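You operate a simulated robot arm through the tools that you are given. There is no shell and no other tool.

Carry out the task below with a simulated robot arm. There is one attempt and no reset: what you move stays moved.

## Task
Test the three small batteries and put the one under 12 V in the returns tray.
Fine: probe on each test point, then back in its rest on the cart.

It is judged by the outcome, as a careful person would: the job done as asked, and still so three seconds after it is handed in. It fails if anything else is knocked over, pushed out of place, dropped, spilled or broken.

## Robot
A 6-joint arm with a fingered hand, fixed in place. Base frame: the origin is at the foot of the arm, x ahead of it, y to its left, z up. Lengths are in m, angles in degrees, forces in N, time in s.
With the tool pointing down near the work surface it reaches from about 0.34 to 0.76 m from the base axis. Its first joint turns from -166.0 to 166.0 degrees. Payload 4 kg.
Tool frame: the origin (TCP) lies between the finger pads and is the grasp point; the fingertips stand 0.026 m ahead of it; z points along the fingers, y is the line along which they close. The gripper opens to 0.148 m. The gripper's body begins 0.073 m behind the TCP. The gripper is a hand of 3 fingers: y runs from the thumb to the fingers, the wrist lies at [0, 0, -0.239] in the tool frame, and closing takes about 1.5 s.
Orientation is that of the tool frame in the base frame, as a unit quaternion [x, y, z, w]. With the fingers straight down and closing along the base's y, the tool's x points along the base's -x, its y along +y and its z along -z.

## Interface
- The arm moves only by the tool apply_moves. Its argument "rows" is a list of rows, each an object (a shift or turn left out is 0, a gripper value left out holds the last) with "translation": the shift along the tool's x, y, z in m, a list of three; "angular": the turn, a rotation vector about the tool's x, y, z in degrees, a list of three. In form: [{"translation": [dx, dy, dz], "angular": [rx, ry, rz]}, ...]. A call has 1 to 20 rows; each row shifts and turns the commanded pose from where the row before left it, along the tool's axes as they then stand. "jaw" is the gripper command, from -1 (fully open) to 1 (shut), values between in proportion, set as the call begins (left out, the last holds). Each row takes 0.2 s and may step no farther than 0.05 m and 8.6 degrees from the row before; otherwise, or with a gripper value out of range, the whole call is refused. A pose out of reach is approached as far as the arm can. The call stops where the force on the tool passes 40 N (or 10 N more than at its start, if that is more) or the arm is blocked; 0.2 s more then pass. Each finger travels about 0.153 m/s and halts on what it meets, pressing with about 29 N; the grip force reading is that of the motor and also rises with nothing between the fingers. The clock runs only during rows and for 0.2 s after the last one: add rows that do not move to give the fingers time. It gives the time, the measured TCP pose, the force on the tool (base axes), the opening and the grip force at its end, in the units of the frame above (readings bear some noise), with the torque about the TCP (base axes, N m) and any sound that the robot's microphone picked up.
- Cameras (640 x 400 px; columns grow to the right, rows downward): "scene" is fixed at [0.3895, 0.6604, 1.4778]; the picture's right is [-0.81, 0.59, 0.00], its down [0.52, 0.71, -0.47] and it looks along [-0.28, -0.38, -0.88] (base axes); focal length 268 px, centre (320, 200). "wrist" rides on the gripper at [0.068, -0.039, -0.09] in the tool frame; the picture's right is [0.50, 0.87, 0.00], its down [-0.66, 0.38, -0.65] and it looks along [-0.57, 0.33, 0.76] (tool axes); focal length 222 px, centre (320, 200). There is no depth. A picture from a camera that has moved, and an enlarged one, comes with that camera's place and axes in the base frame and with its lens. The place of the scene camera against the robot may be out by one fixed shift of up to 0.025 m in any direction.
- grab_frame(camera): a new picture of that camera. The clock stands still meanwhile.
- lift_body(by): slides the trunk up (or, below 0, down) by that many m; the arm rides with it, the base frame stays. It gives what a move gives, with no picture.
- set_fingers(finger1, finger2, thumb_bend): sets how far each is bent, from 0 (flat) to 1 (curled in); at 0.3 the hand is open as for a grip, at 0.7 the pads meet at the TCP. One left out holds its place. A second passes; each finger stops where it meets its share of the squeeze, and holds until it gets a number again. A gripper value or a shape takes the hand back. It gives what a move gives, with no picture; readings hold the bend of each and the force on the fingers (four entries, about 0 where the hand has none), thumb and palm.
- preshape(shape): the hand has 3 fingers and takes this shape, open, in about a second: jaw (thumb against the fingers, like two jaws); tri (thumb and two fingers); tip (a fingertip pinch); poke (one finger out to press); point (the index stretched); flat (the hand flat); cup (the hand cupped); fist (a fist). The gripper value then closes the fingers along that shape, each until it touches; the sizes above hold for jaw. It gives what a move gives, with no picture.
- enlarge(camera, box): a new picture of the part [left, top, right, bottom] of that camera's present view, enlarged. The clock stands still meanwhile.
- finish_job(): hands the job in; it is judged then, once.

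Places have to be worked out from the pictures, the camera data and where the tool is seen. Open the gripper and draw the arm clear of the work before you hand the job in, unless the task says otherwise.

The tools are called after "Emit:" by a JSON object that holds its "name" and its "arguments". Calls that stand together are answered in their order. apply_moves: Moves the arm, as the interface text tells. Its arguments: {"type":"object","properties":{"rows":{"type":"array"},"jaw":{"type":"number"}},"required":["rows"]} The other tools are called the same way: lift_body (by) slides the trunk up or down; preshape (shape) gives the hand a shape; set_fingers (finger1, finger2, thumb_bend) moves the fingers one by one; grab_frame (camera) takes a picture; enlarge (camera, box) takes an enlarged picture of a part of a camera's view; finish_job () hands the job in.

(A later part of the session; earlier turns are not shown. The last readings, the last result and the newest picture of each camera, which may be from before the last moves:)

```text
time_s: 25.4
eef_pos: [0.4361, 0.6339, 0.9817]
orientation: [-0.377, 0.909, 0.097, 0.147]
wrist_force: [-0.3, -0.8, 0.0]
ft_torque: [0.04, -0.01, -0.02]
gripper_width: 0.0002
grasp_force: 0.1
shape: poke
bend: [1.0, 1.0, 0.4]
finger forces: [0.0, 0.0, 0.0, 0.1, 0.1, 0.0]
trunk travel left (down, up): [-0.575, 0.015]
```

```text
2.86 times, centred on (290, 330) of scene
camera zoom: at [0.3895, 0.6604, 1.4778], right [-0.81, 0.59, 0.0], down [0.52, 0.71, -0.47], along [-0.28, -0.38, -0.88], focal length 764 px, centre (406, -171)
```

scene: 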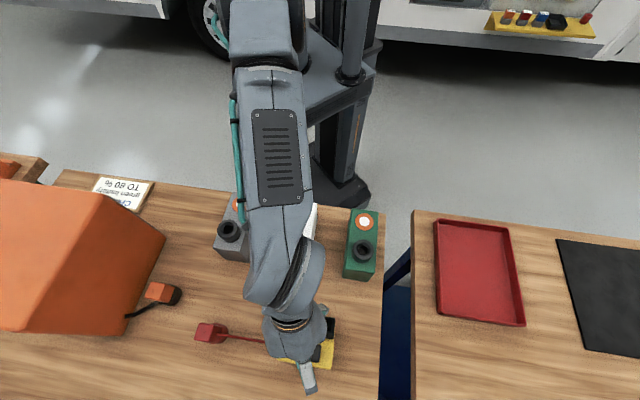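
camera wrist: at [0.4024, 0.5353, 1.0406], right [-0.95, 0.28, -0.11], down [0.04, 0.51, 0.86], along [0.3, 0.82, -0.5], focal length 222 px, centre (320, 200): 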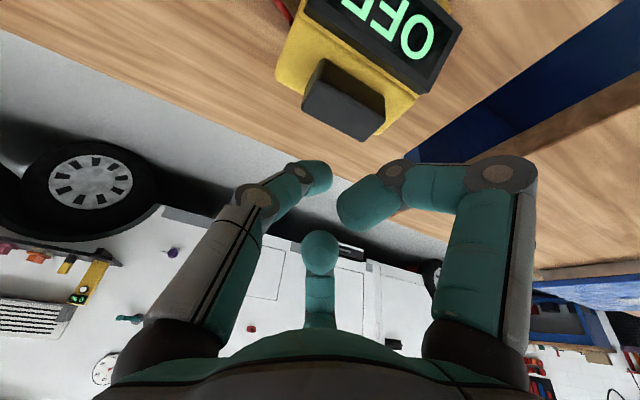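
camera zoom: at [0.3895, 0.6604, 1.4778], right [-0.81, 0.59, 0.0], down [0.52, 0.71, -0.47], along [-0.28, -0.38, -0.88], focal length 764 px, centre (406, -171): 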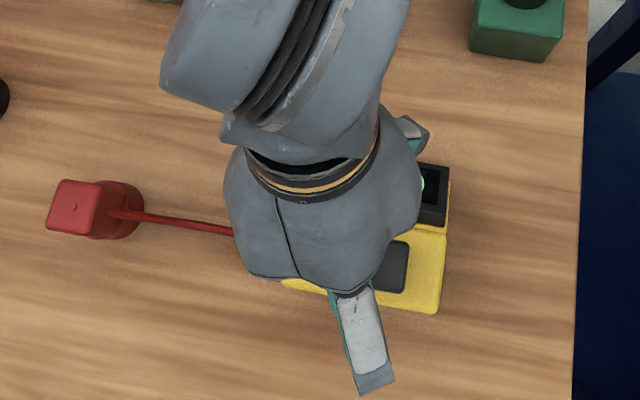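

Still OFF and the block did not yield, so it isn't a button that wakes it; the meter presumably reads when the probe touches a test point. I'll retract, set the hand to a 6° outward tilt in the "jaw" shape, and go to hover above the probe.

Emit:
{"name": "apply_moves", "arguments": {"rows": [{"translation": [0.0197, -0.0078, -0.029]}, {"translation": [0.0197, -0.0078, -0.029]}, {"translation": [0.0197, -0.0078, -0.029]}, {"angular": [1.92, 6.97, -0.07]}, {"angular": [1.92, 6.97, -0.07]}, {}]}}

Emit:
{"name": "preshape", "arguments": {"shape": "jaw"}}

Emit:
{"name": "enlarge", "arguments": {"camera": "scene", "box": [180, 260, 400, 400]}}

```text
time_s: 26.8
eef_pos: [0.3961, 0.5539, 1.0423]
orientation: [-0.382, 0.923, 0.019, 0.049]
wrist_force: [0.1, -0.8, -1.0]
ft_torque: [0.01, 0.0, -0.01]
gripper_width: 0.0
grasp_force: 0.1
shape: poke
bend: [1.0, 1.0, 0.4]
finger forces: [0.0, 0.0, 0.0, 0.0, 0.0, 0.0]
trunk travel left (down, up): [-0.575, 0.015]
```

```text
time_s: 27.7
eef_pos: [0.3964, 0.5539, 1.0403]
orientation: [-0.382, 0.923, 0.02, 0.048]
wrist_force: [-0.2, 0.5, 0.2]
ft_torque: [0.0, -0.02, 0.04]
gripper_width: 0.1479
grasp_force: 0.1
shape: jaw
bend: [0.3, 0.3, 0.3]
finger forces: [0.0, 0.1, 0.1, 0.0, 0.1, 0.1]
trunk travel left (down, up): [-0.575, 0.015]
```

```text
2.86 times, centred on (290, 330) of scene
camera zoom: at [0.3895, 0.6604, 1.4778], right [-0.81, 0.59, 0.0], down [0.52, 0.71, -0.47], along [-0.28, -0.38, -0.88], focal length 764 px, centre (406, -171)
```

zoom: 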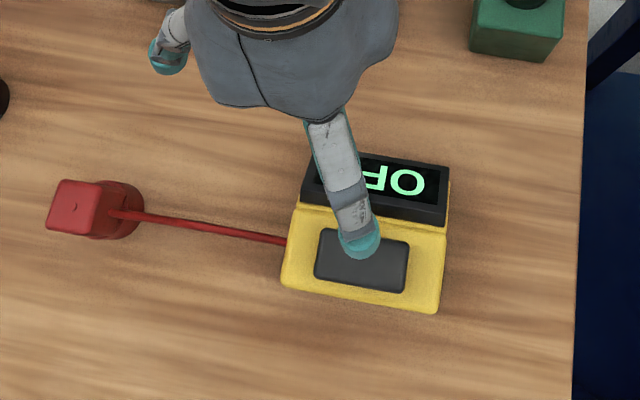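

The meter hasn't moved. Next I go to hover above the probe, at TCP about (0.560, 0.493, 0.99), and re-measure.

Emit:
{"name": "apply_moves", "arguments": {"rows": [{"translation": [-0.0166, -0.0398, 0.0148]}, {"translation": [-0.0166, -0.0398, 0.0148]}, {"translation": [-0.0166, -0.0398, 0.0148]}, {"translation": [-0.0166, -0.0398, 0.0148]}, {}]}}

Emit:
{"name": "grab_frame", "arguments": {"camera": "wrist"}}

Emit:
{"name": "grab_frame", "arguments": {"camera": "scene"}}

```text
time_s: 28.9
eef_pos: [0.5587, 0.4916, 0.9922]
orientation: [-0.382, 0.923, 0.02, 0.048]
wrist_force: [-0.2, 0.5, 0.7]
ft_torque: [0.01, 0.01, 0.0]
gripper_width: 0.148
grasp_force: 0.0
shape: jaw
bend: [0.3, 0.3, 0.3]
finger forces: [0.0, 0.0, 0.0, 0.0, 0.0, 0.0]
trunk travel left (down, up): [-0.575, 0.015]
```

```text
taken
camera wrist: at [0.5332, 0.4093, 1.0744], right [-0.96, 0.26, -0.05], down [0.14, 0.68, 0.72], along [0.22, 0.69, -0.69], focal length 222 px, centre (320, 200)
```

wrist: 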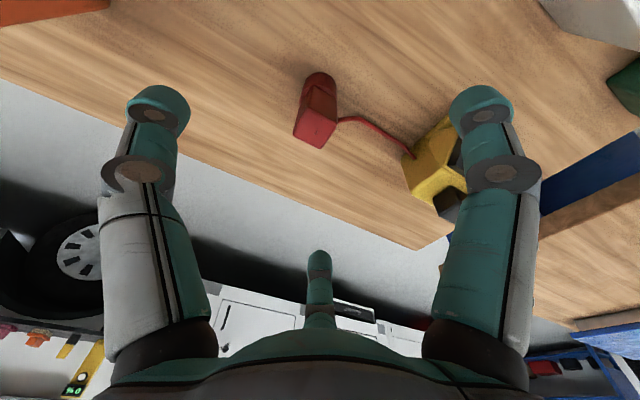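

```text
taken
```

scene: 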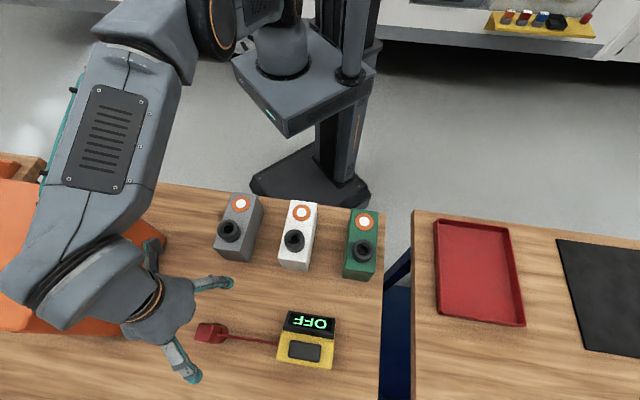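

The hand is over the probe and the thumb side is clear of the charger. I'll enlarge the wrist view to refine the probe's position and axis before descending.

Emit:
{"name": "enlarge", "arguments": {"camera": "wrist", "box": [260, 50, 400, 170]}}

Emit:
{"name": "enlarge", "arguments": {"camera": "scene", "box": [150, 280, 290, 390]}}

```text
3.33 times, centred on (330, 110) of wrist
camera zoom: at [0.5332, 0.4093, 1.0744], right [-0.96, 0.26, -0.05], down [0.14, 0.68, 0.72], along [0.22, 0.69, -0.69], focal length 740 px, centre (287, 500)
```

zoom: 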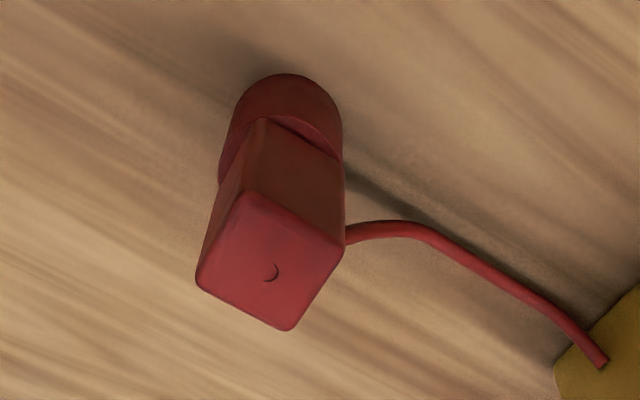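

```text
3.64 times, centred on (220, 335) of scene
camera zoom: at [0.3895, 0.6604, 1.4778], right [-0.81, 0.59, 0.0], down [0.52, 0.71, -0.47], along [-0.28, -0.38, -0.88], focal length 973 px, centre (684, -291)
```

zoom: 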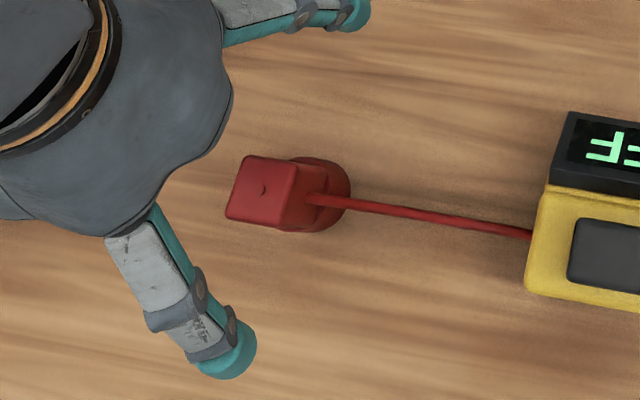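

Probe top centre averages to (0.569, 0.498), ~28 mm square, faces at 45°. The tool axis passes close to it; I'll descend 7 cm first and re-check the centring.

Emit:
{"name": "apply_moves", "arguments": {"rows": [{"translation": [0, -0.0014, 0.025]}, {"translation": [0, -0.0014, 0.025]}, {"translation": [0, 0, 0.02]}, {}]}}

Emit:
{"name": "grab_frame", "arguments": {"camera": "wrist"}}

Emit:
{"name": "enlarge", "arguments": {"camera": "scene", "box": [120, 240, 320, 390]}}

```text
time_s: 29.9
eef_pos: [0.566, 0.4953, 0.9199]
orientation: [-0.382, 0.923, 0.019, 0.049]
wrist_force: [0.9, 0.1, 0.1]
ft_torque: [0.03, -0.01, 0.0]
gripper_width: 0.1476
grasp_force: 0.1
shape: jaw
bend: [0.3, 0.3, 0.3]
finger forces: [0.0, 0.1, 0.1, 0.0, 0.1, 0.0]
trunk travel left (down, up): [-0.575, 0.015]
```

```text
taken
camera wrist: at [0.5404, 0.4119, 1.0027], right [-0.96, 0.26, -0.05], down [0.14, 0.68, 0.72], along [0.22, 0.69, -0.69], focal length 222 px, centre (320, 200)
```

wrist: 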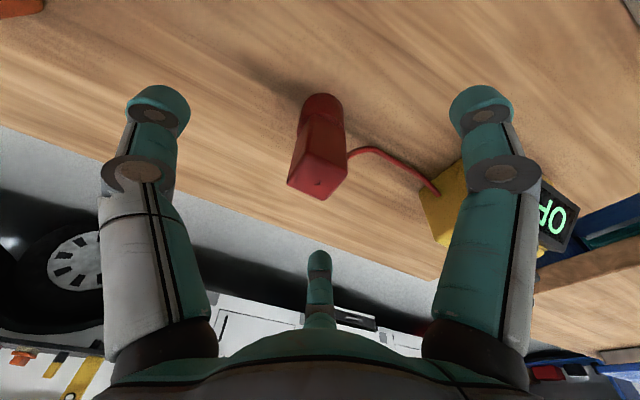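

```text
2.67 times, centred on (220, 315) of scene
camera zoom: at [0.3895, 0.6604, 1.4778], right [-0.81, 0.59, 0.0], down [0.52, 0.71, -0.47], along [-0.28, -0.38, -0.88], focal length 713 px, centre (587, -107)
```

zoom: 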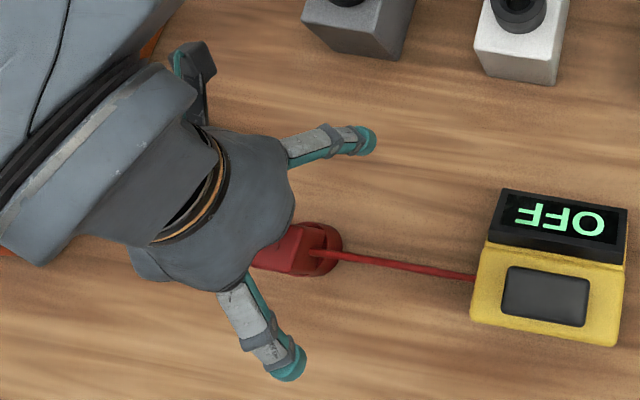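

Emit:
{"name": "enlarge", "arguments": {"camera": "wrist", "box": [260, 80, 400, 210]}}

```text
3.08 times, centred on (330, 145) of wrist
camera zoom: at [0.5404, 0.4119, 1.0027], right [-0.96, 0.26, -0.05], down [0.14, 0.68, 0.72], along [0.22, 0.69, -0.69], focal length 684 px, centre (289, 369)
```

zoom: 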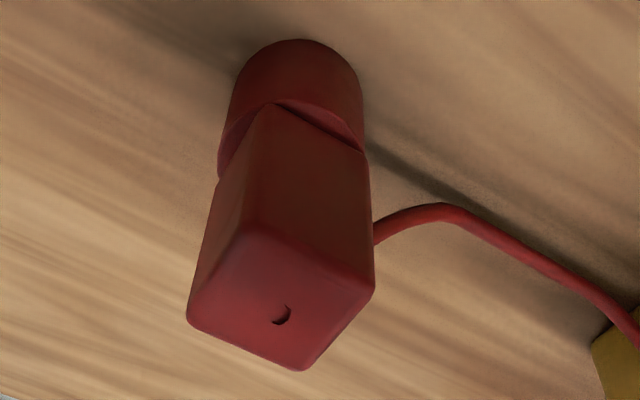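

The tool axis is within ~4 mm of the block's centre. I'll shift that small amount, descend to TCP z≈0.88 (fingertips just above the rest rim) and close gently.

Emit:
{"name": "apply_moves", "arguments": {"rows": [{"translation": [-0.0015, -0.0005, 0.014]}, {"translation": [-0.0015, -0.0005, 0.014]}, {"translation": [0, 0, 0.012]}, {}]}}

Emit:
{"name": "grab_frame", "arguments": {"camera": "wrist"}}

```text
time_s: 30.9
eef_pos: [0.5713, 0.4989, 0.8815]
orientation: [-0.382, 0.923, 0.02, 0.049]
wrist_force: [-0.1, -0.4, 0.2]
ft_torque: [-0.01, 0.0, -0.01]
gripper_width: 0.148
grasp_force: 0.0
shape: jaw
bend: [0.3, 0.3, 0.3]
finger forces: [0.1, 0.1, 0.0, 0.0, 0.0, 0.1]
trunk travel left (down, up): [-0.575, 0.015]
```

```text
taken
camera wrist: at [0.5455, 0.4163, 0.9634], right [-0.96, 0.26, -0.05], down [0.14, 0.68, 0.72], along [0.22, 0.69, -0.69], focal length 222 px, centre (320, 200)
```

wrist: 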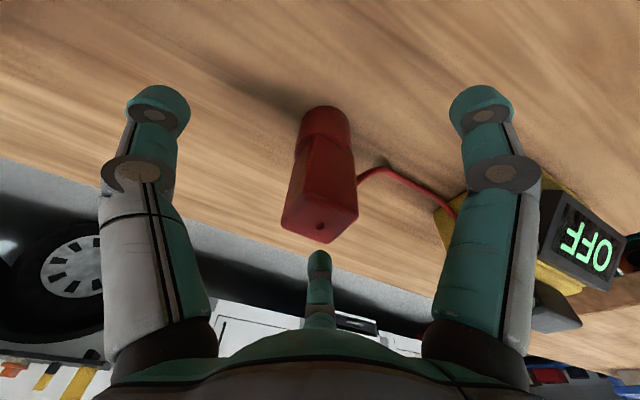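

The block is centred between the digits with the cable passing between the two fingers. Closing the grip now.

Emit:
{"name": "apply_moves", "arguments": {"rows": [{}, {}, {}, {}, {}, {}, {}, {}], "jaw": 1}}

Emit:
{"name": "grab_frame", "arguments": {"camera": "wrist"}}

Emit:
{"name": "enlarge", "arguments": {"camera": "scene", "box": [120, 240, 360, 400]}}

```text
time_s: 32.7
eef_pos: [0.5711, 0.4984, 0.882]
orientation: [-0.382, 0.923, 0.02, 0.048]
wrist_force: [0.1, -0.1, 0.9]
ft_torque: [0.0, 0.0, 0.01]
gripper_width: 0.0279
grasp_force: 28.7
shape: jaw
bend: [0.76, 0.76, 0.7]
finger forces: [22.7, 23.0, 0.0, 0.1, 25.2, 0.0]
trunk travel left (down, up): [-0.575, 0.015]
```

```text
taken
camera wrist: at [0.5455, 0.4163, 0.9635], right [-0.96, 0.26, -0.05], down [0.14, 0.68, 0.72], along [0.22, 0.69, -0.69], focal length 222 px, centre (320, 200)
```

wrist: 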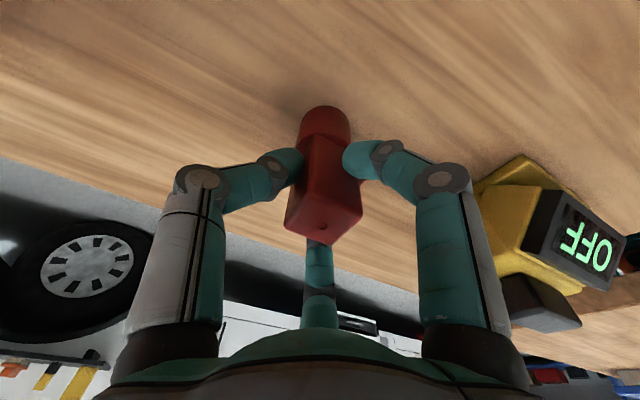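

```text
2.50 times, centred on (240, 320) of scene
camera zoom: at [0.3895, 0.6604, 1.4778], right [-0.81, 0.59, 0.0], down [0.52, 0.71, -0.47], along [-0.28, -0.38, -0.88], focal length 669 px, centre (520, -100)
```

zoom: 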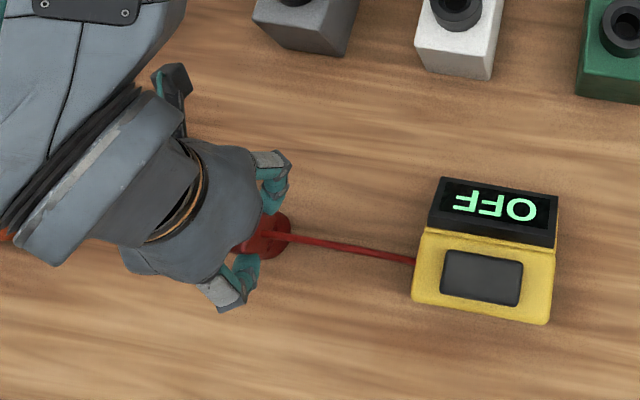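

Firm grip: opening 27.9 mm, balanced 23/23/25 N. This pose (0.571, 0.498, 0.882) is the reference for putting the probe back. Now lifting straight up.

Emit:
{"name": "apply_moves", "arguments": {"rows": [{"translation": [-0.0021, 0, -0.0199]}, {"translation": [-0.0021, 0, -0.0199]}, {"translation": [-0.0031, 0, -0.0299]}, {"translation": [-0.0031, 0, -0.0299]}, {}]}}

Emit:
{"name": "grab_frame", "arguments": {"camera": "wrist"}}

Emit:
{"name": "grab_frame", "arguments": {"camera": "scene"}}

```text
time_s: 33.9
eef_pos: [0.5705, 0.4985, 0.9804]
orientation: [-0.382, 0.923, 0.019, 0.049]
wrist_force: [-0.7, -0.4, 0.1]
ft_torque: [0.01, -0.01, 0.02]
gripper_width: 0.0276
grasp_force: 29.0
shape: jaw
bend: [0.76, 0.76, 0.7]
finger forces: [22.7, 23.0, 0.0, 0.0, 25.1, 0.0]
trunk travel left (down, up): [-0.575, 0.015]
```

```text
taken
camera wrist: at [0.5447, 0.4152, 1.0636], right [-0.96, 0.26, -0.05], down [0.14, 0.68, 0.72], along [0.22, 0.69, -0.69], focal length 222 px, centre (320, 200)
```

wrist: 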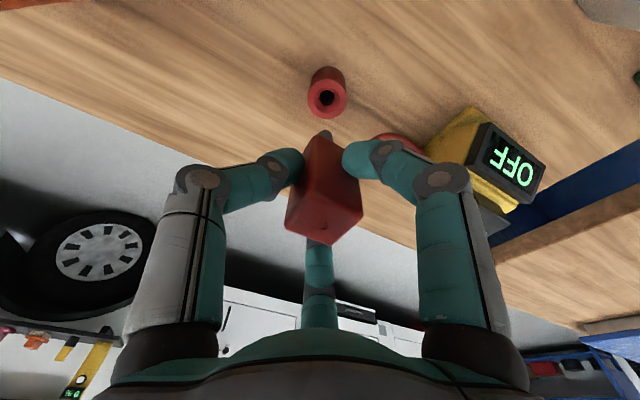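

```text
taken
```

scene: 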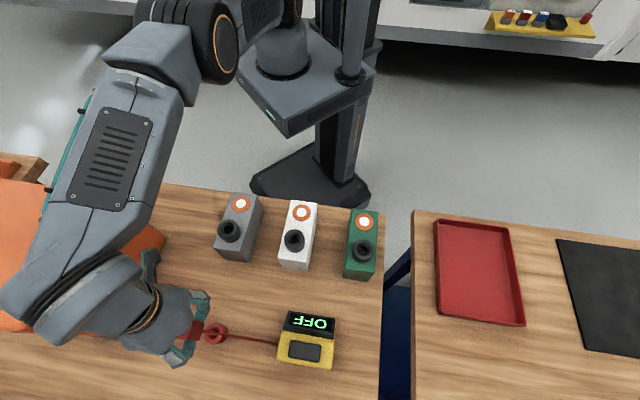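

The probe is out; the rest shows as a ring with a socket hole, and a pin tip is visible below the block. I'll enlarge to measure the tip, the rest hole, and the display.

Emit:
{"name": "enlarge", "arguments": {"camera": "wrist", "box": [250, 50, 410, 170]}}

Emit:
{"name": "enlarge", "arguments": {"camera": "scene", "box": [160, 270, 350, 390]}}

```text
3.33 times, centred on (330, 110) of wrist
camera zoom: at [0.5447, 0.4152, 1.0636], right [-0.96, 0.26, -0.05], down [0.14, 0.68, 0.72], along [0.22, 0.69, -0.69], focal length 740 px, centre (287, 500)
```

zoom: 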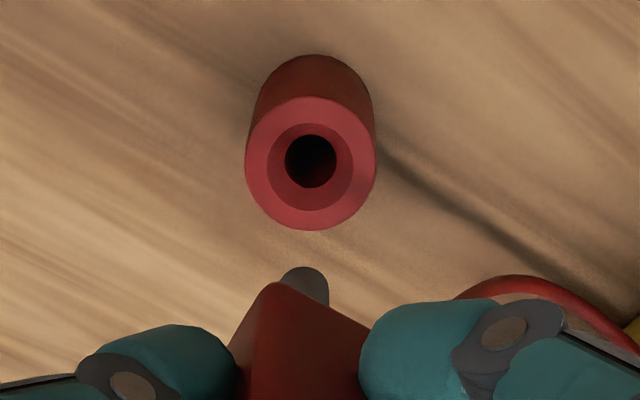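

```text
3.33 times, centred on (255, 330) of scene
camera zoom: at [0.3895, 0.6604, 1.4778], right [-0.81, 0.59, 0.0], down [0.52, 0.71, -0.47], along [-0.28, -0.38, -0.88], focal length 892 px, centre (537, -233)
```

zoom: 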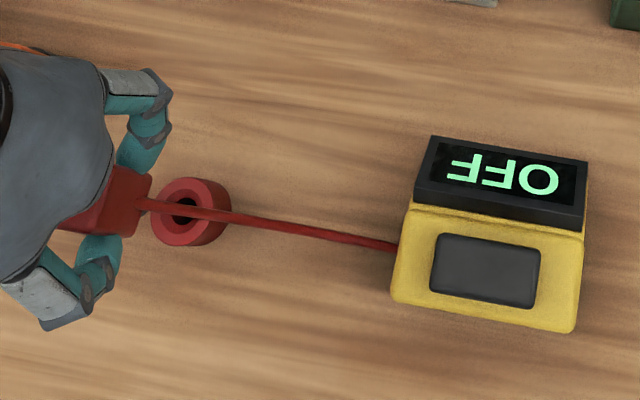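

The probe has a ~10 mm rod whose end is about 7 cm below the TCP; the rest is a ring with a ~15 mm hole centred at (0.571, 0.498). I'll raise to TCP z≈1.04 and carry the probe over to the white battery's test point.

Emit:
{"name": "apply_moves", "arguments": {"rows": [{"translation": [-0.0031, 0, -0.0299]}, {"translation": [-0.0031, 0, -0.0299]}, {"translation": [0.035, 0.0176, -0.0037]}, {"translation": [0.035, 0.0176, -0.0037]}, {"translation": [0.035, 0.0176, -0.0037]}, {"translation": [0.035, 0.0176, -0.0037]}, {"translation": [0.035, 0.0176, -0.0037]}, {"translation": [0.035, 0.0176, -0.0037]}, {"translation": [0.035, 0.0176, -0.0037]}, {"translation": [0.035, 0.0176, -0.0037]}, {}]}}

Emit:
{"name": "grab_frame", "arguments": {"camera": "wrist"}}

Emit:
{"name": "grab_frame", "arguments": {"camera": "scene"}}

```text
time_s: 36.3
eef_pos: [0.2726, 0.3985, 1.0396]
orientation: [-0.383, 0.922, 0.021, 0.049]
wrist_force: [0.6, -0.1, -0.5]
ft_torque: [0.0, -0.01, 0.01]
gripper_width: 0.0268
grasp_force: 29.5
shape: jaw
bend: [0.76, 0.76, 0.7]
finger forces: [22.9, 23.1, 0.0, 0.0, 24.2, 0.1]
trunk travel left (down, up): [-0.575, 0.015]
```

```text
taken
camera wrist: at [0.2462, 0.3152, 1.1224], right [-0.96, 0.26, -0.05], down [0.14, 0.68, 0.72], along [0.22, 0.69, -0.69], focal length 222 px, centre (320, 200)
```

wrist: 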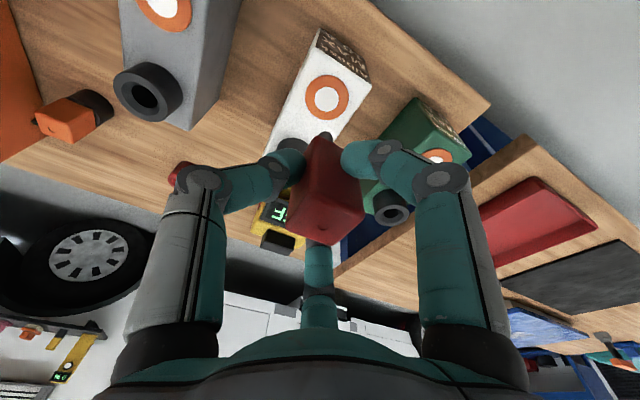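

```text
taken
```

scene: 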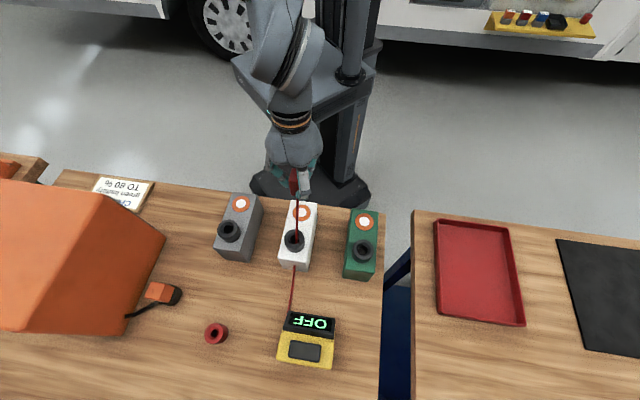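

The white test point triangulates to (0.273, 0.398), right beneath the TCP. I'll enlarge to check tip alignment before lowering.

Emit:
{"name": "enlarge", "arguments": {"camera": "wrist", "box": [250, 50, 410, 170]}}

Emit:
{"name": "enlarge", "arguments": {"camera": "scene", "box": [230, 150, 370, 260]}}

```text
3.33 times, centred on (330, 110) of wrist
camera zoom: at [0.2462, 0.3152, 1.1224], right [-0.96, 0.26, -0.05], down [0.14, 0.68, 0.72], along [0.22, 0.69, -0.69], focal length 740 px, centre (287, 500)
```

zoom: 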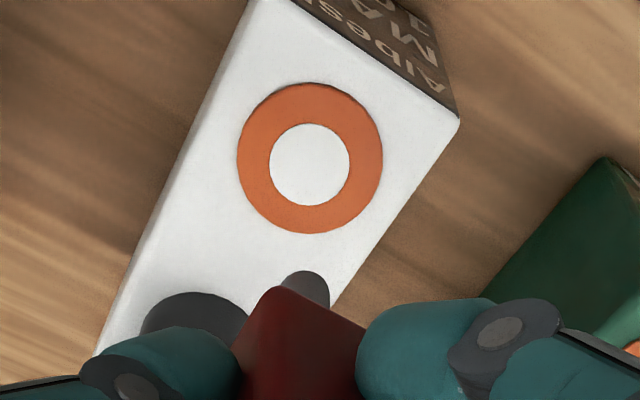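

```text
3.64 times, centred on (300, 205) of scene
camera zoom: at [0.3895, 0.6604, 1.4778], right [-0.81, 0.59, 0.0], down [0.52, 0.71, -0.47], along [-0.28, -0.38, -0.88], focal length 973 px, centre (393, 182)
```

zoom: 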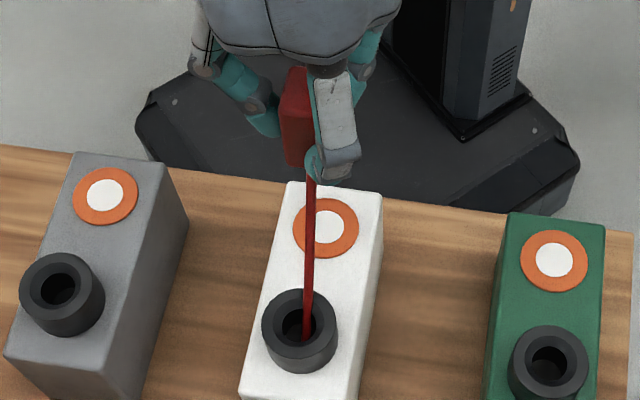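

Tip axis and the ~23 mm white pad are aligned to within a few mm. Lowering 5 cm, then small steps until contact.

Emit:
{"name": "apply_moves", "arguments": {"rows": [{"translation": [0.0021, 0, 0.0199]}, {"translation": [0.0016, 0, 0.0149]}, {"translation": [0.0016, 0, 0.0149]}, {}]}}

Emit:
{"name": "enlarge", "arguments": {"camera": "wrist", "box": [250, 70, 410, 190]}}

Emit:
{"name": "enlarge", "arguments": {"camera": "scene", "box": [230, 170, 370, 280]}}

```text
time_s: 37.3
eef_pos: [0.2728, 0.3988, 0.9905]
orientation: [-0.382, 0.923, 0.02, 0.049]
wrist_force: [0.3, 0.0, -0.3]
ft_torque: [-0.03, -0.01, 0.01]
gripper_width: 0.0272
grasp_force: 29.0
shape: jaw
bend: [0.76, 0.76, 0.7]
finger forces: [22.8, 23.2, 0.0, 0.0, 24.0, 0.0]
trunk travel left (down, up): [-0.575, 0.015]
```

```text
3.33 times, centred on (330, 130) of wrist
camera zoom: at [0.2467, 0.3163, 1.0733], right [-0.96, 0.26, -0.05], down [0.14, 0.68, 0.72], along [0.22, 0.69, -0.69], focal length 740 px, centre (287, 433)
```

zoom: 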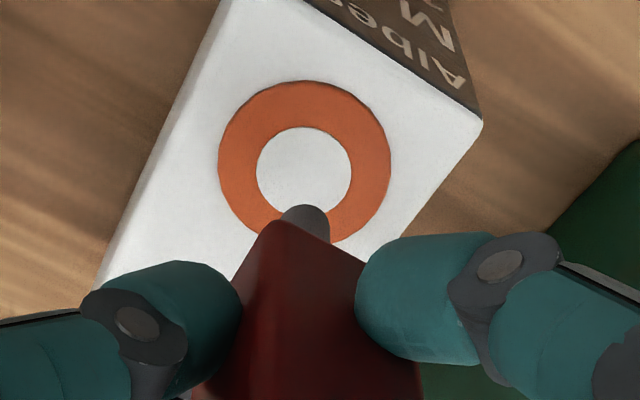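

```text
3.64 times, centred on (300, 225) of scene
camera zoom: at [0.3895, 0.6604, 1.4778], right [-0.81, 0.59, 0.0], down [0.52, 0.71, -0.47], along [-0.28, -0.38, -0.88], focal length 973 px, centre (393, 109)
```

zoom: 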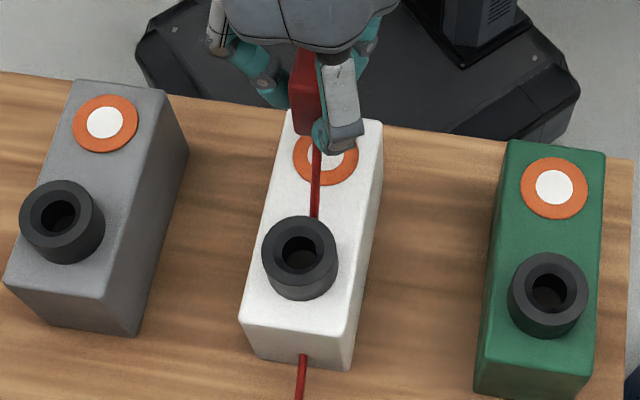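

Emit:
{"name": "apply_moves", "arguments": {"rows": [{"translation": [0.0004, 0, 0.004]}, {"translation": [0.0004, 0, 0.004]}, {"translation": [0.0003, 0, 0.003]}]}}

Emit:
{"name": "enlarge", "arguments": {"camera": "wrist", "box": [250, 70, 410, 190]}}

Emit:
{"name": "enlarge", "arguments": {"camera": "scene", "box": [260, 300, 350, 370]}}

```text
time_s: 38.1
eef_pos: [0.2734, 0.3995, 0.9786]
orientation: [-0.383, 0.922, 0.02, 0.048]
wrist_force: [0.3, -0.7, -0.1]
ft_torque: [0.02, 0.01, -0.02]
gripper_width: 0.027
grasp_force: 29.1
shape: jaw
bend: [0.76, 0.76, 0.7]
finger forces: [22.8, 23.1, 0.1, 0.0, 24.0, 0.0]
trunk travel left (down, up): [-0.575, 0.015]
```

```text
3.33 times, centred on (330, 130) of wrist
camera zoom: at [0.247, 0.3165, 1.0619], right [-0.96, 0.26, -0.05], down [0.14, 0.68, 0.72], along [0.22, 0.69, -0.69], focal length 740 px, centre (287, 433)
```

zoom: 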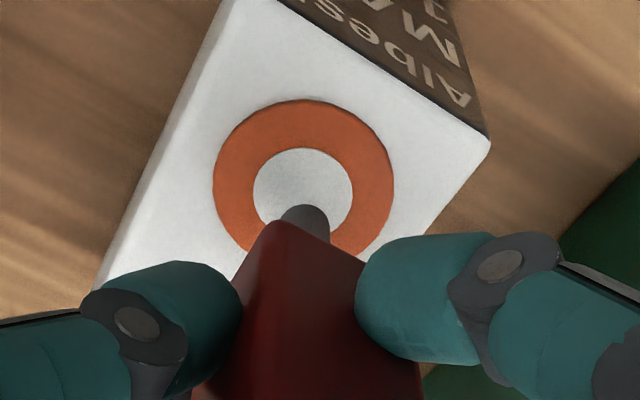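

```text
5.71 times, centred on (305, 335) of scene
camera zoom: at [0.3895, 0.6604, 1.4778], right [-0.81, 0.59, 0.0], down [0.52, 0.71, -0.47], along [-0.28, -0.38, -0.88], focal length 1528 px, centre (406, -571)
```

zoom: 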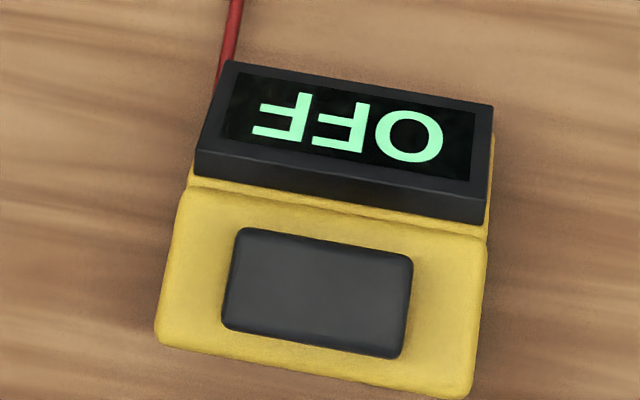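

No contact yet. Continuing down in 3 mm steps.

Emit:
{"name": "apply_moves", "arguments": {"rows": [{"translation": [0.0003, 0, 0.003]}, {"translation": [0.0003, 0, 0.003]}]}}

Emit:
{"name": "apply_moves", "arguments": {"rows": [{"translation": [0.0002, 0, 0.002]}]}}

Emit:
{"name": "enlarge", "arguments": {"camera": "wrist", "box": [250, 70, 410, 190]}}

Emit:
{"name": "enlarge", "arguments": {"camera": "scene", "box": [260, 300, 350, 370]}}

```text
time_s: 38.7
eef_pos: [0.2733, 0.4008, 0.9736]
orientation: [-0.382, 0.923, 0.02, 0.049]
wrist_force: [0.1, 1.1, -0.8]
ft_torque: [-0.02, 0.02, 0.04]
gripper_width: 0.0272
grasp_force: 28.8
shape: jaw
bend: [0.76, 0.76, 0.7]
finger forces: [22.8, 23.1, 0.1, 0.0, 24.0, 0.0]
trunk travel left (down, up): [-0.575, 0.015]
```

```text
time_s: 39.1
eef_pos: [0.2746, 0.4007, 0.9703]
orientation: [-0.382, 0.923, 0.021, 0.049]
wrist_force: [-0.7, 0.2, 8.7]
ft_torque: [0.02, 0.04, 0.01]
gripper_width: 0.0273
grasp_force: 28.8
shape: jaw
bend: [0.76, 0.76, 0.69]
finger forces: [24.5, 24.4, 0.0, 0.1, 26.1, 0.0]
trunk travel left (down, up): [-0.575, 0.015]
```

```text
3.33 times, centred on (330, 130) of wrist
camera zoom: at [0.2474, 0.3171, 1.0545], right [-0.96, 0.26, -0.05], down [0.14, 0.68, 0.72], along [0.23, 0.69, -0.69], focal length 740 px, centre (287, 433)
```

zoom: 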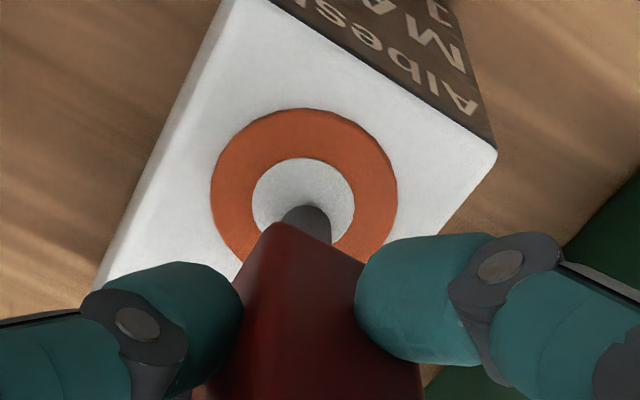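

```text
5.71 times, centred on (305, 335) of scene
camera zoom: at [0.3895, 0.6604, 1.4778], right [-0.81, 0.59, 0.0], down [0.52, 0.71, -0.47], along [-0.28, -0.38, -0.88], focal length 1528 px, centre (406, -571)
```

zoom: 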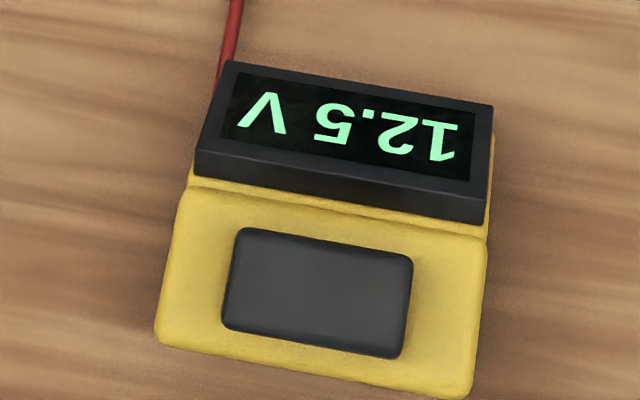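

Contact at TCP z 0.970 with ~9 N and the meter reads 12.5 V for the white battery. I'll hold briefly to confirm the reading is steady.

Emit:
{"name": "apply_moves", "arguments": {"rows": [{}, {}, {}, {}]}}

Emit:
{"name": "enlarge", "arguments": {"camera": "scene", "box": [260, 300, 350, 370]}}

```text
time_s: 40.1
eef_pos: [0.2731, 0.4001, 0.9718]
orientation: [-0.382, 0.923, 0.02, 0.05]
wrist_force: [0.8, -0.1, 15.1]
ft_torque: [0.08, 0.01, 0.03]
gripper_width: 0.0273
grasp_force: 29.5
shape: jaw
bend: [0.76, 0.76, 0.69]
finger forces: [25.1, 25.8, 0.0, 0.0, 27.3, 0.0]
trunk travel left (down, up): [-0.575, 0.015]
```

```text
5.71 times, centred on (305, 335) of scene
camera zoom: at [0.3895, 0.6604, 1.4778], right [-0.81, 0.59, 0.0], down [0.52, 0.71, -0.47], along [-0.28, -0.38, -0.88], focal length 1528 px, centre (406, -571)
```

zoom: 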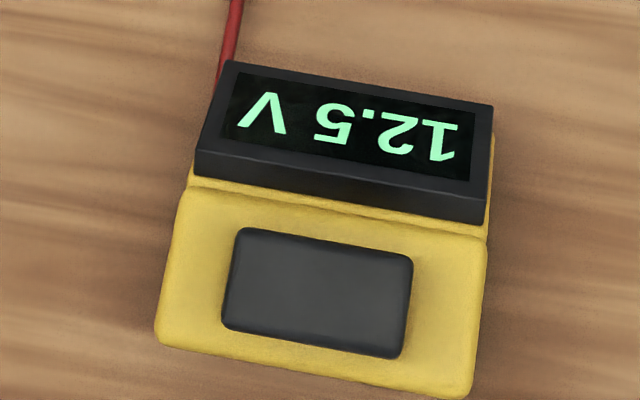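

White reads a steady 12.5 V. Next: raise 6 cm and move 15 cm along the row to the grey battery's test point.

Emit:
{"name": "apply_moves", "arguments": {"rows": [{"translation": [-0.0021, 0, -0.0199]}, {"translation": [-0.0021, 0, -0.0199]}, {"translation": [-0.0021, 0, -0.0199]}, {"translation": [0, -0.0375, 0]}, {"translation": [0, -0.0375, 0]}, {"translation": [0, -0.0375, 0]}, {"translation": [0, -0.0375, 0]}, {}]}}

Emit:
{"name": "enlarge", "arguments": {"camera": "wrist", "box": [230, 40, 430, 190]}}

Emit:
{"name": "grab_frame", "arguments": {"camera": "scene"}}

```text
time_s: 41.9
eef_pos: [0.3799, 0.2932, 1.0328]
orientation: [-0.382, 0.923, 0.02, 0.049]
wrist_force: [-1.0, -0.8, -0.1]
ft_torque: [0.01, -0.01, 0.0]
gripper_width: 0.0277
grasp_force: 29.3
shape: jaw
bend: [0.76, 0.76, 0.69]
finger forces: [23.8, 24.3, 0.1, 0.0, 25.2, 0.0]
trunk travel left (down, up): [-0.575, 0.015]
```

```text
2.67 times, centred on (330, 115) of wrist
camera zoom: at [0.3537, 0.2104, 1.1155], right [-0.96, 0.26, -0.05], down [0.14, 0.68, 0.72], along [0.22, 0.69, -0.69], focal length 592 px, centre (293, 427)
```

zoom: 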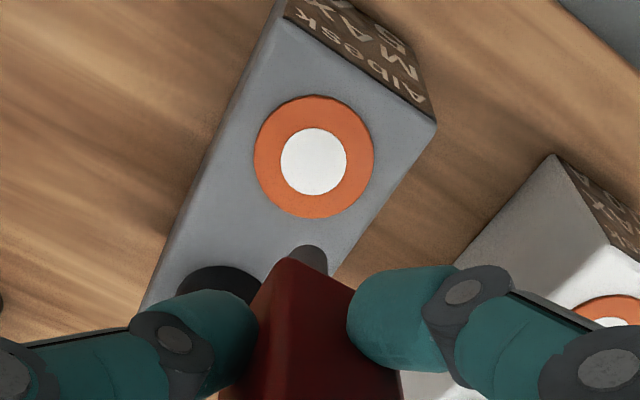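

```text
taken
```

scene: 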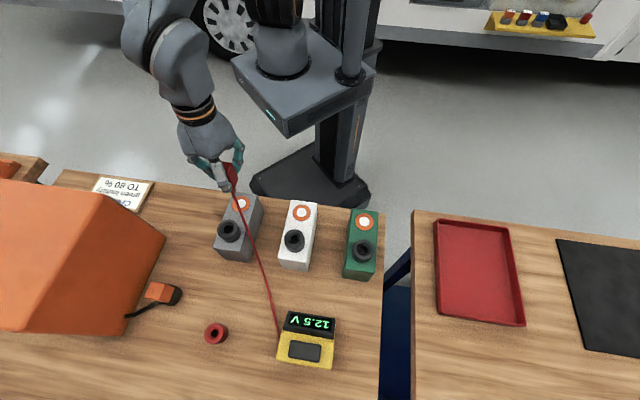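

The grey test point computes to (0.380, 0.293), directly below the TCP. The display holds the last value, so I'll rely on contact force plus the display. Lowering.

Emit:
{"name": "apply_moves", "arguments": {"rows": [{"translation": [0.0021, 0, 0.0199]}, {"translation": [0.0016, 0, 0.0149]}, {"translation": [0.0016, 0, 0.0149]}, {"translation": [0.0006, 0, 0.006]}, {}]}}

Emit:
{"name": "apply_moves", "arguments": {"rows": [{"translation": [0.0003, 0, 0.003]}]}}

Emit:
{"name": "enlarge", "arguments": {"camera": "wrist", "box": [250, 70, 410, 190]}}

Emit:
{"name": "enlarge", "arguments": {"camera": "scene", "box": [260, 300, 350, 370]}}

```text
time_s: 43.1
eef_pos: [0.3799, 0.2945, 0.9767]
orientation: [-0.383, 0.922, 0.019, 0.049]
wrist_force: [0.2, -0.1, -1.3]
ft_torque: [0.0, 0.0, 0.04]
gripper_width: 0.0275
grasp_force: 28.8
shape: jaw
bend: [0.76, 0.76, 0.69]
finger forces: [23.6, 23.9, 0.0, 0.1, 24.4, 0.1]
trunk travel left (down, up): [-0.575, 0.015]
```

```text
time_s: 43.5
eef_pos: [0.3782, 0.2944, 0.9726]
orientation: [-0.382, 0.923, 0.021, 0.048]
wrist_force: [-0.6, -0.1, -0.6]
ft_torque: [0.03, 0.02, -0.01]
gripper_width: 0.0271
grasp_force: 29.2
shape: jaw
bend: [0.76, 0.76, 0.69]
finger forces: [23.7, 23.9, 0.0, 0.1, 24.5, 0.0]
trunk travel left (down, up): [-0.575, 0.015]
```

```text
3.33 times, centred on (330, 130) of wrist
camera zoom: at [0.3532, 0.2118, 1.0557], right [-0.96, 0.26, -0.05], down [0.14, 0.68, 0.72], along [0.22, 0.68, -0.69], focal length 740 px, centre (287, 433)
```

zoom: 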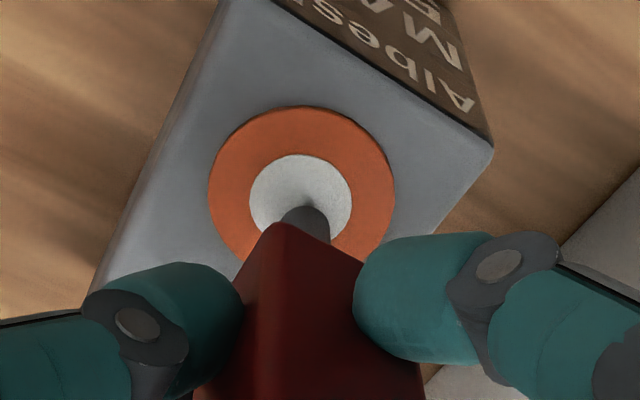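

```text
5.71 times, centred on (305, 335) of scene
camera zoom: at [0.3895, 0.6604, 1.4778], right [-0.81, 0.59, 0.0], down [0.52, 0.71, -0.47], along [-0.28, -0.38, -0.88], focal length 1528 px, centre (406, -571)
```

zoom: 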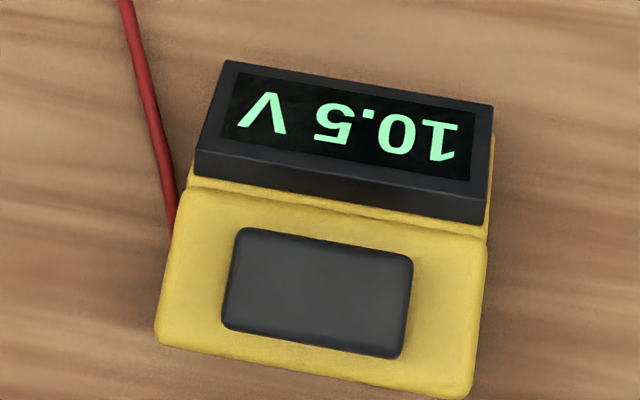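

The grey battery reads 10.5 V even with just-touching contact. I'll press 2 mm more for a firm contact and confirm.

Emit:
{"name": "apply_moves", "arguments": {"rows": [{"translation": [0.0002, 0, 0.0025]}, {}, {}]}}

Emit:
{"name": "enlarge", "arguments": {"camera": "scene", "box": [260, 300, 350, 370]}}

```text
time_s: 44.3
eef_pos: [0.3785, 0.2948, 0.971]
orientation: [-0.383, 0.922, 0.02, 0.05]
wrist_force: [0.3, -0.6, 17.9]
ft_torque: [0.02, 0.02, -0.04]
gripper_width: 0.0277
grasp_force: 28.8
shape: jaw
bend: [0.76, 0.76, 0.71]
finger forces: [25.6, 25.8, 0.0, 0.1, 27.4, 0.0]
trunk travel left (down, up): [-0.575, 0.015]
```

```text
5.71 times, centred on (305, 335) of scene
camera zoom: at [0.3895, 0.6604, 1.4778], right [-0.81, 0.59, 0.0], down [0.52, 0.71, -0.47], along [-0.28, -0.38, -0.88], focal length 1528 px, centre (406, -571)
```

zoom: 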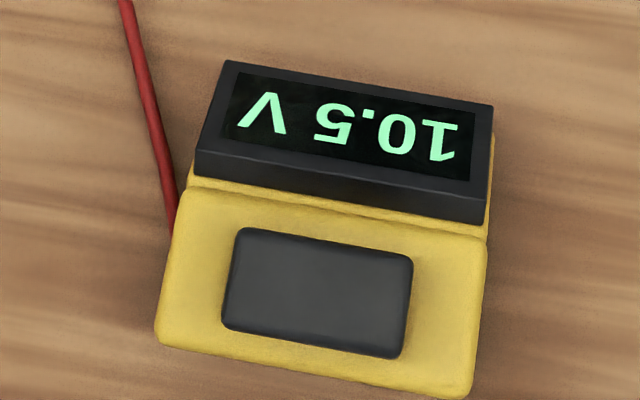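

Grey is confirmed at 10.5 V, under 12 V. I still test the green one as asked: raise and move 30 cm along the row.

Emit:
{"name": "apply_moves", "arguments": {"rows": [{"translation": [-0.0021, 0, -0.0199]}, {"translation": [-0.0021, 0, -0.0199]}, {"translation": [-0.0021, 0, -0.0199]}, {"translation": [0, 0.0373, 0]}, {"translation": [0, 0.0373, 0]}, {"translation": [0, 0.0373, 0]}, {"translation": [0, 0.0373, 0]}, {"translation": [0, 0.0373, 0]}, {"translation": [0, 0.0373, 0]}, {"translation": [0, 0.0373, 0]}, {"translation": [0, 0.0373, 0]}, {}]}}

Emit:
{"name": "enlarge", "arguments": {"camera": "wrist", "box": [230, 40, 430, 190]}}

Emit:
{"name": "grab_frame", "arguments": {"camera": "scene"}}

```text
time_s: 46.9
eef_pos: [0.17, 0.5053, 1.0275]
orientation: [-0.382, 0.923, 0.019, 0.049]
wrist_force: [0.0, 0.4, -0.1]
ft_torque: [-0.01, 0.01, 0.05]
gripper_width: 0.0276
grasp_force: 29.3
shape: jaw
bend: [0.76, 0.76, 0.71]
finger forces: [23.7, 24.1, 0.0, 0.0, 24.3, 0.1]
trunk travel left (down, up): [-0.575, 0.015]
```

```text
2.67 times, centred on (330, 115) of wrist
camera zoom: at [0.1435, 0.4232, 1.1112], right [-0.96, 0.26, -0.05], down [0.14, 0.68, 0.72], along [0.22, 0.68, -0.69], focal length 592 px, centre (293, 427)
```

zoom: 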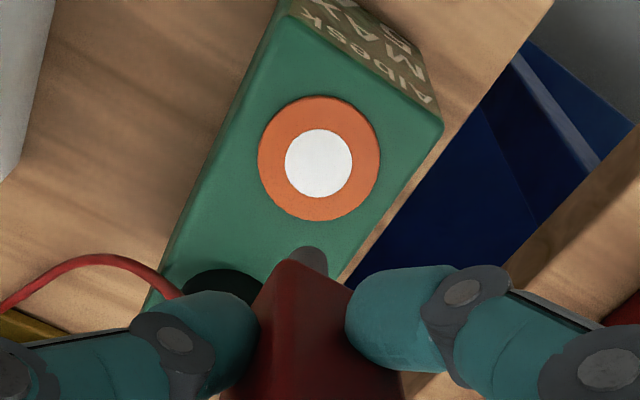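

```text
taken
```

scene: 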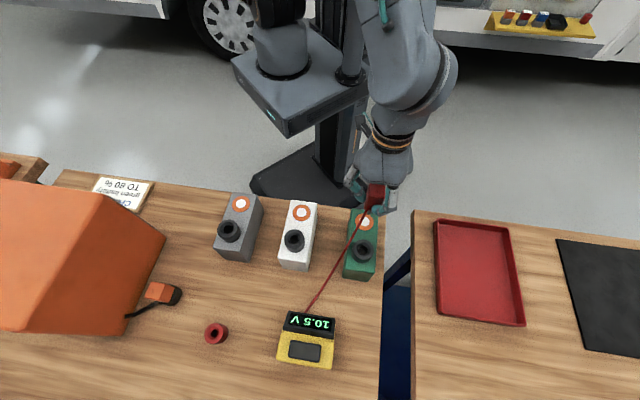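

The green test point computes to (0.168, 0.506), within 2 mm of the tip axis. Lowering onto it.

Emit:
{"name": "apply_moves", "arguments": {"rows": [{"translation": [0.0032, 0.001, 0.0199]}, {"translation": [0.0016, 0, 0.0149]}, {"translation": [0.0016, 0, 0.0149]}, {}]}}

Emit:
{"name": "apply_moves", "arguments": {"rows": [{"translation": [0.0003, 0, 0.003]}, {"translation": [0.0003, 0, 0.0025]}]}}

Emit:
{"name": "enlarge", "arguments": {"camera": "wrist", "box": [250, 70, 410, 190]}}

Emit:
{"name": "enlarge", "arguments": {"camera": "scene", "box": [260, 300, 350, 370]}}

```text
time_s: 47.9
eef_pos: [0.1684, 0.5061, 0.9779]
orientation: [-0.382, 0.923, 0.02, 0.049]
wrist_force: [1.4, -0.2, 0.0]
ft_torque: [0.0, 0.01, 0.02]
gripper_width: 0.0276
grasp_force: 29.2
shape: jaw
bend: [0.76, 0.76, 0.71]
finger forces: [23.5, 24.0, 0.0, 0.1, 24.1, 0.0]
trunk travel left (down, up): [-0.575, 0.015]
```

```text
time_s: 48.5
eef_pos: [0.1686, 0.5061, 0.9734]
orientation: [-0.383, 0.922, 0.02, 0.049]
wrist_force: [0.4, 0.0, -0.8]
ft_torque: [0.01, -0.02, 0.03]
gripper_width: 0.0275
grasp_force: 28.7
shape: jaw
bend: [0.76, 0.76, 0.71]
finger forces: [23.5, 24.0, 0.0, 0.1, 24.1, 0.0]
trunk travel left (down, up): [-0.575, 0.015]
```

```text
3.33 times, centred on (330, 130) of wrist
camera zoom: at [0.1416, 0.4229, 1.0566], right [-0.96, 0.26, -0.05], down [0.14, 0.68, 0.72], along [0.22, 0.69, -0.69], focal length 740 px, centre (287, 433)
```

zoom: 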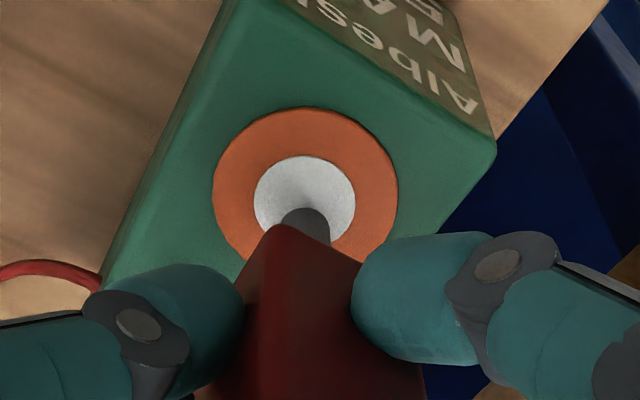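

```text
5.71 times, centred on (305, 335) of scene
camera zoom: at [0.3895, 0.6604, 1.4778], right [-0.81, 0.59, 0.0], down [0.52, 0.71, -0.47], along [-0.28, -0.38, -0.88], focal length 1528 px, centre (406, -571)
```

zoom: 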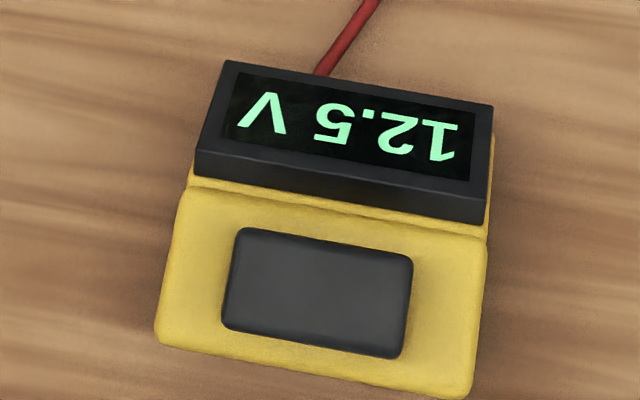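

Green reads 12.5 V on first touch. I'll press 2 mm more for firm contact and confirm.

Emit:
{"name": "apply_moves", "arguments": {"rows": [{"translation": [0.0002, 0, 0.0025]}, {}, {}]}}

Emit:
{"name": "enlarge", "arguments": {"camera": "scene", "box": [260, 300, 350, 370]}}

```text
time_s: 49.3
eef_pos: [0.1676, 0.5058, 0.9715]
orientation: [-0.382, 0.923, 0.021, 0.05]
wrist_force: [-0.1, -0.1, 4.9]
ft_torque: [0.02, -0.01, 0.0]
gripper_width: 0.0276
grasp_force: 29.2
shape: jaw
bend: [0.76, 0.76, 0.71]
finger forces: [23.7, 24.3, 0.1, 0.0, 24.6, 0.0]
trunk travel left (down, up): [-0.575, 0.015]
```

```text
5.71 times, centred on (305, 335) of scene
camera zoom: at [0.3895, 0.6604, 1.4778], right [-0.81, 0.59, 0.0], down [0.52, 0.71, -0.47], along [-0.28, -0.38, -0.88], focal length 1528 px, centre (406, -571)
```

zoom: 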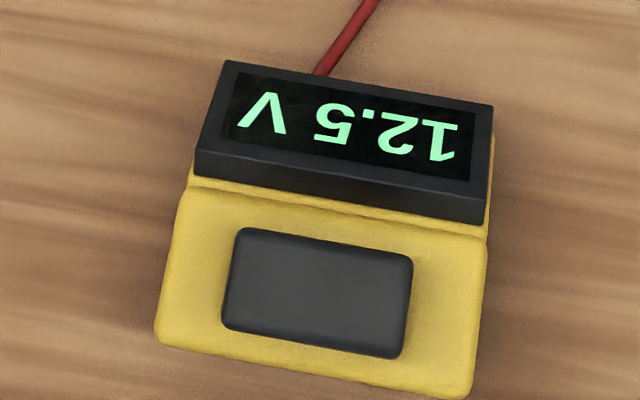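

All three tested: white 12.5 V, grey 10.5 V, green 12.5 V, so grey goes to the tray. First the probe goes back: raise 7 cm and carry it above its rest at (0.571, 0.498).

Emit:
{"name": "apply_moves", "arguments": {"rows": [{"translation": [-0.0021, 0, -0.0199]}, {"translation": [-0.0026, 0, -0.0249]}, {"translation": [-0.0026, 0, -0.0249]}, {"translation": [-0.0279, -0.0291, 0.0029]}, {"translation": [-0.0279, -0.0291, 0.0029]}, {"translation": [-0.0279, -0.0291, 0.0029]}, {"translation": [-0.0279, -0.0291, 0.0029]}, {"translation": [-0.0279, -0.0291, 0.0029]}, {"translation": [-0.0279, -0.0291, 0.0029]}, {"translation": [-0.0279, -0.0291, 0.0029]}, {"translation": [-0.0279, -0.0291, 0.0029]}, {"translation": [-0.0279, -0.0291, 0.0029]}, {"translation": [-0.0279, -0.0291, 0.0029]}, {}]}}

Emit:
{"name": "enlarge", "arguments": {"camera": "wrist", "box": [230, 30, 430, 180]}}

Emit:
{"name": "grab_frame", "arguments": {"camera": "scene"}}

```text
time_s: 52.3
eef_pos: [0.5707, 0.4967, 1.0434]
orientation: [-0.382, 0.923, 0.019, 0.048]
wrist_force: [0.3, 0.2, -0.8]
ft_torque: [0.01, 0.03, 0.01]
gripper_width: 0.0272
grasp_force: 28.9
shape: jaw
bend: [0.76, 0.76, 0.71]
finger forces: [22.9, 23.3, 0.0, 0.0, 23.2, 0.1]
trunk travel left (down, up): [-0.575, 0.015]
```

```text
2.67 times, centred on (330, 105) of wrist
camera zoom: at [0.5459, 0.4135, 1.1249], right [-0.96, 0.26, -0.05], down [0.14, 0.68, 0.72], along [0.22, 0.68, -0.69], focal length 592 px, centre (293, 453)
```

zoom: 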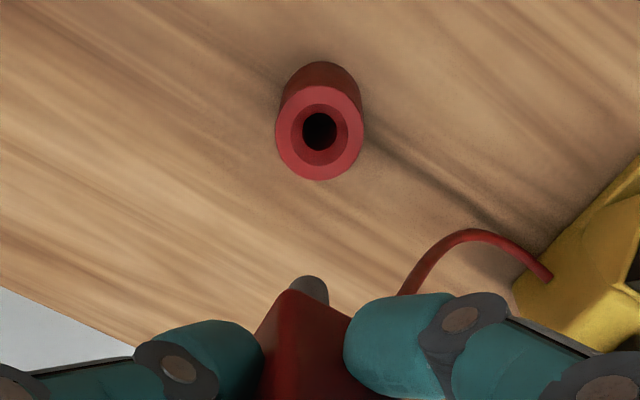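

```text
taken
```

scene: 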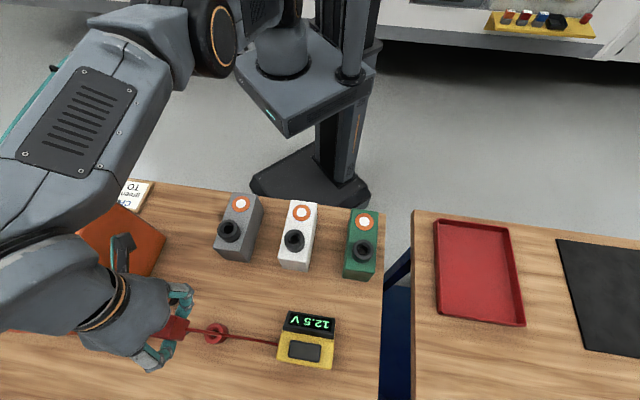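

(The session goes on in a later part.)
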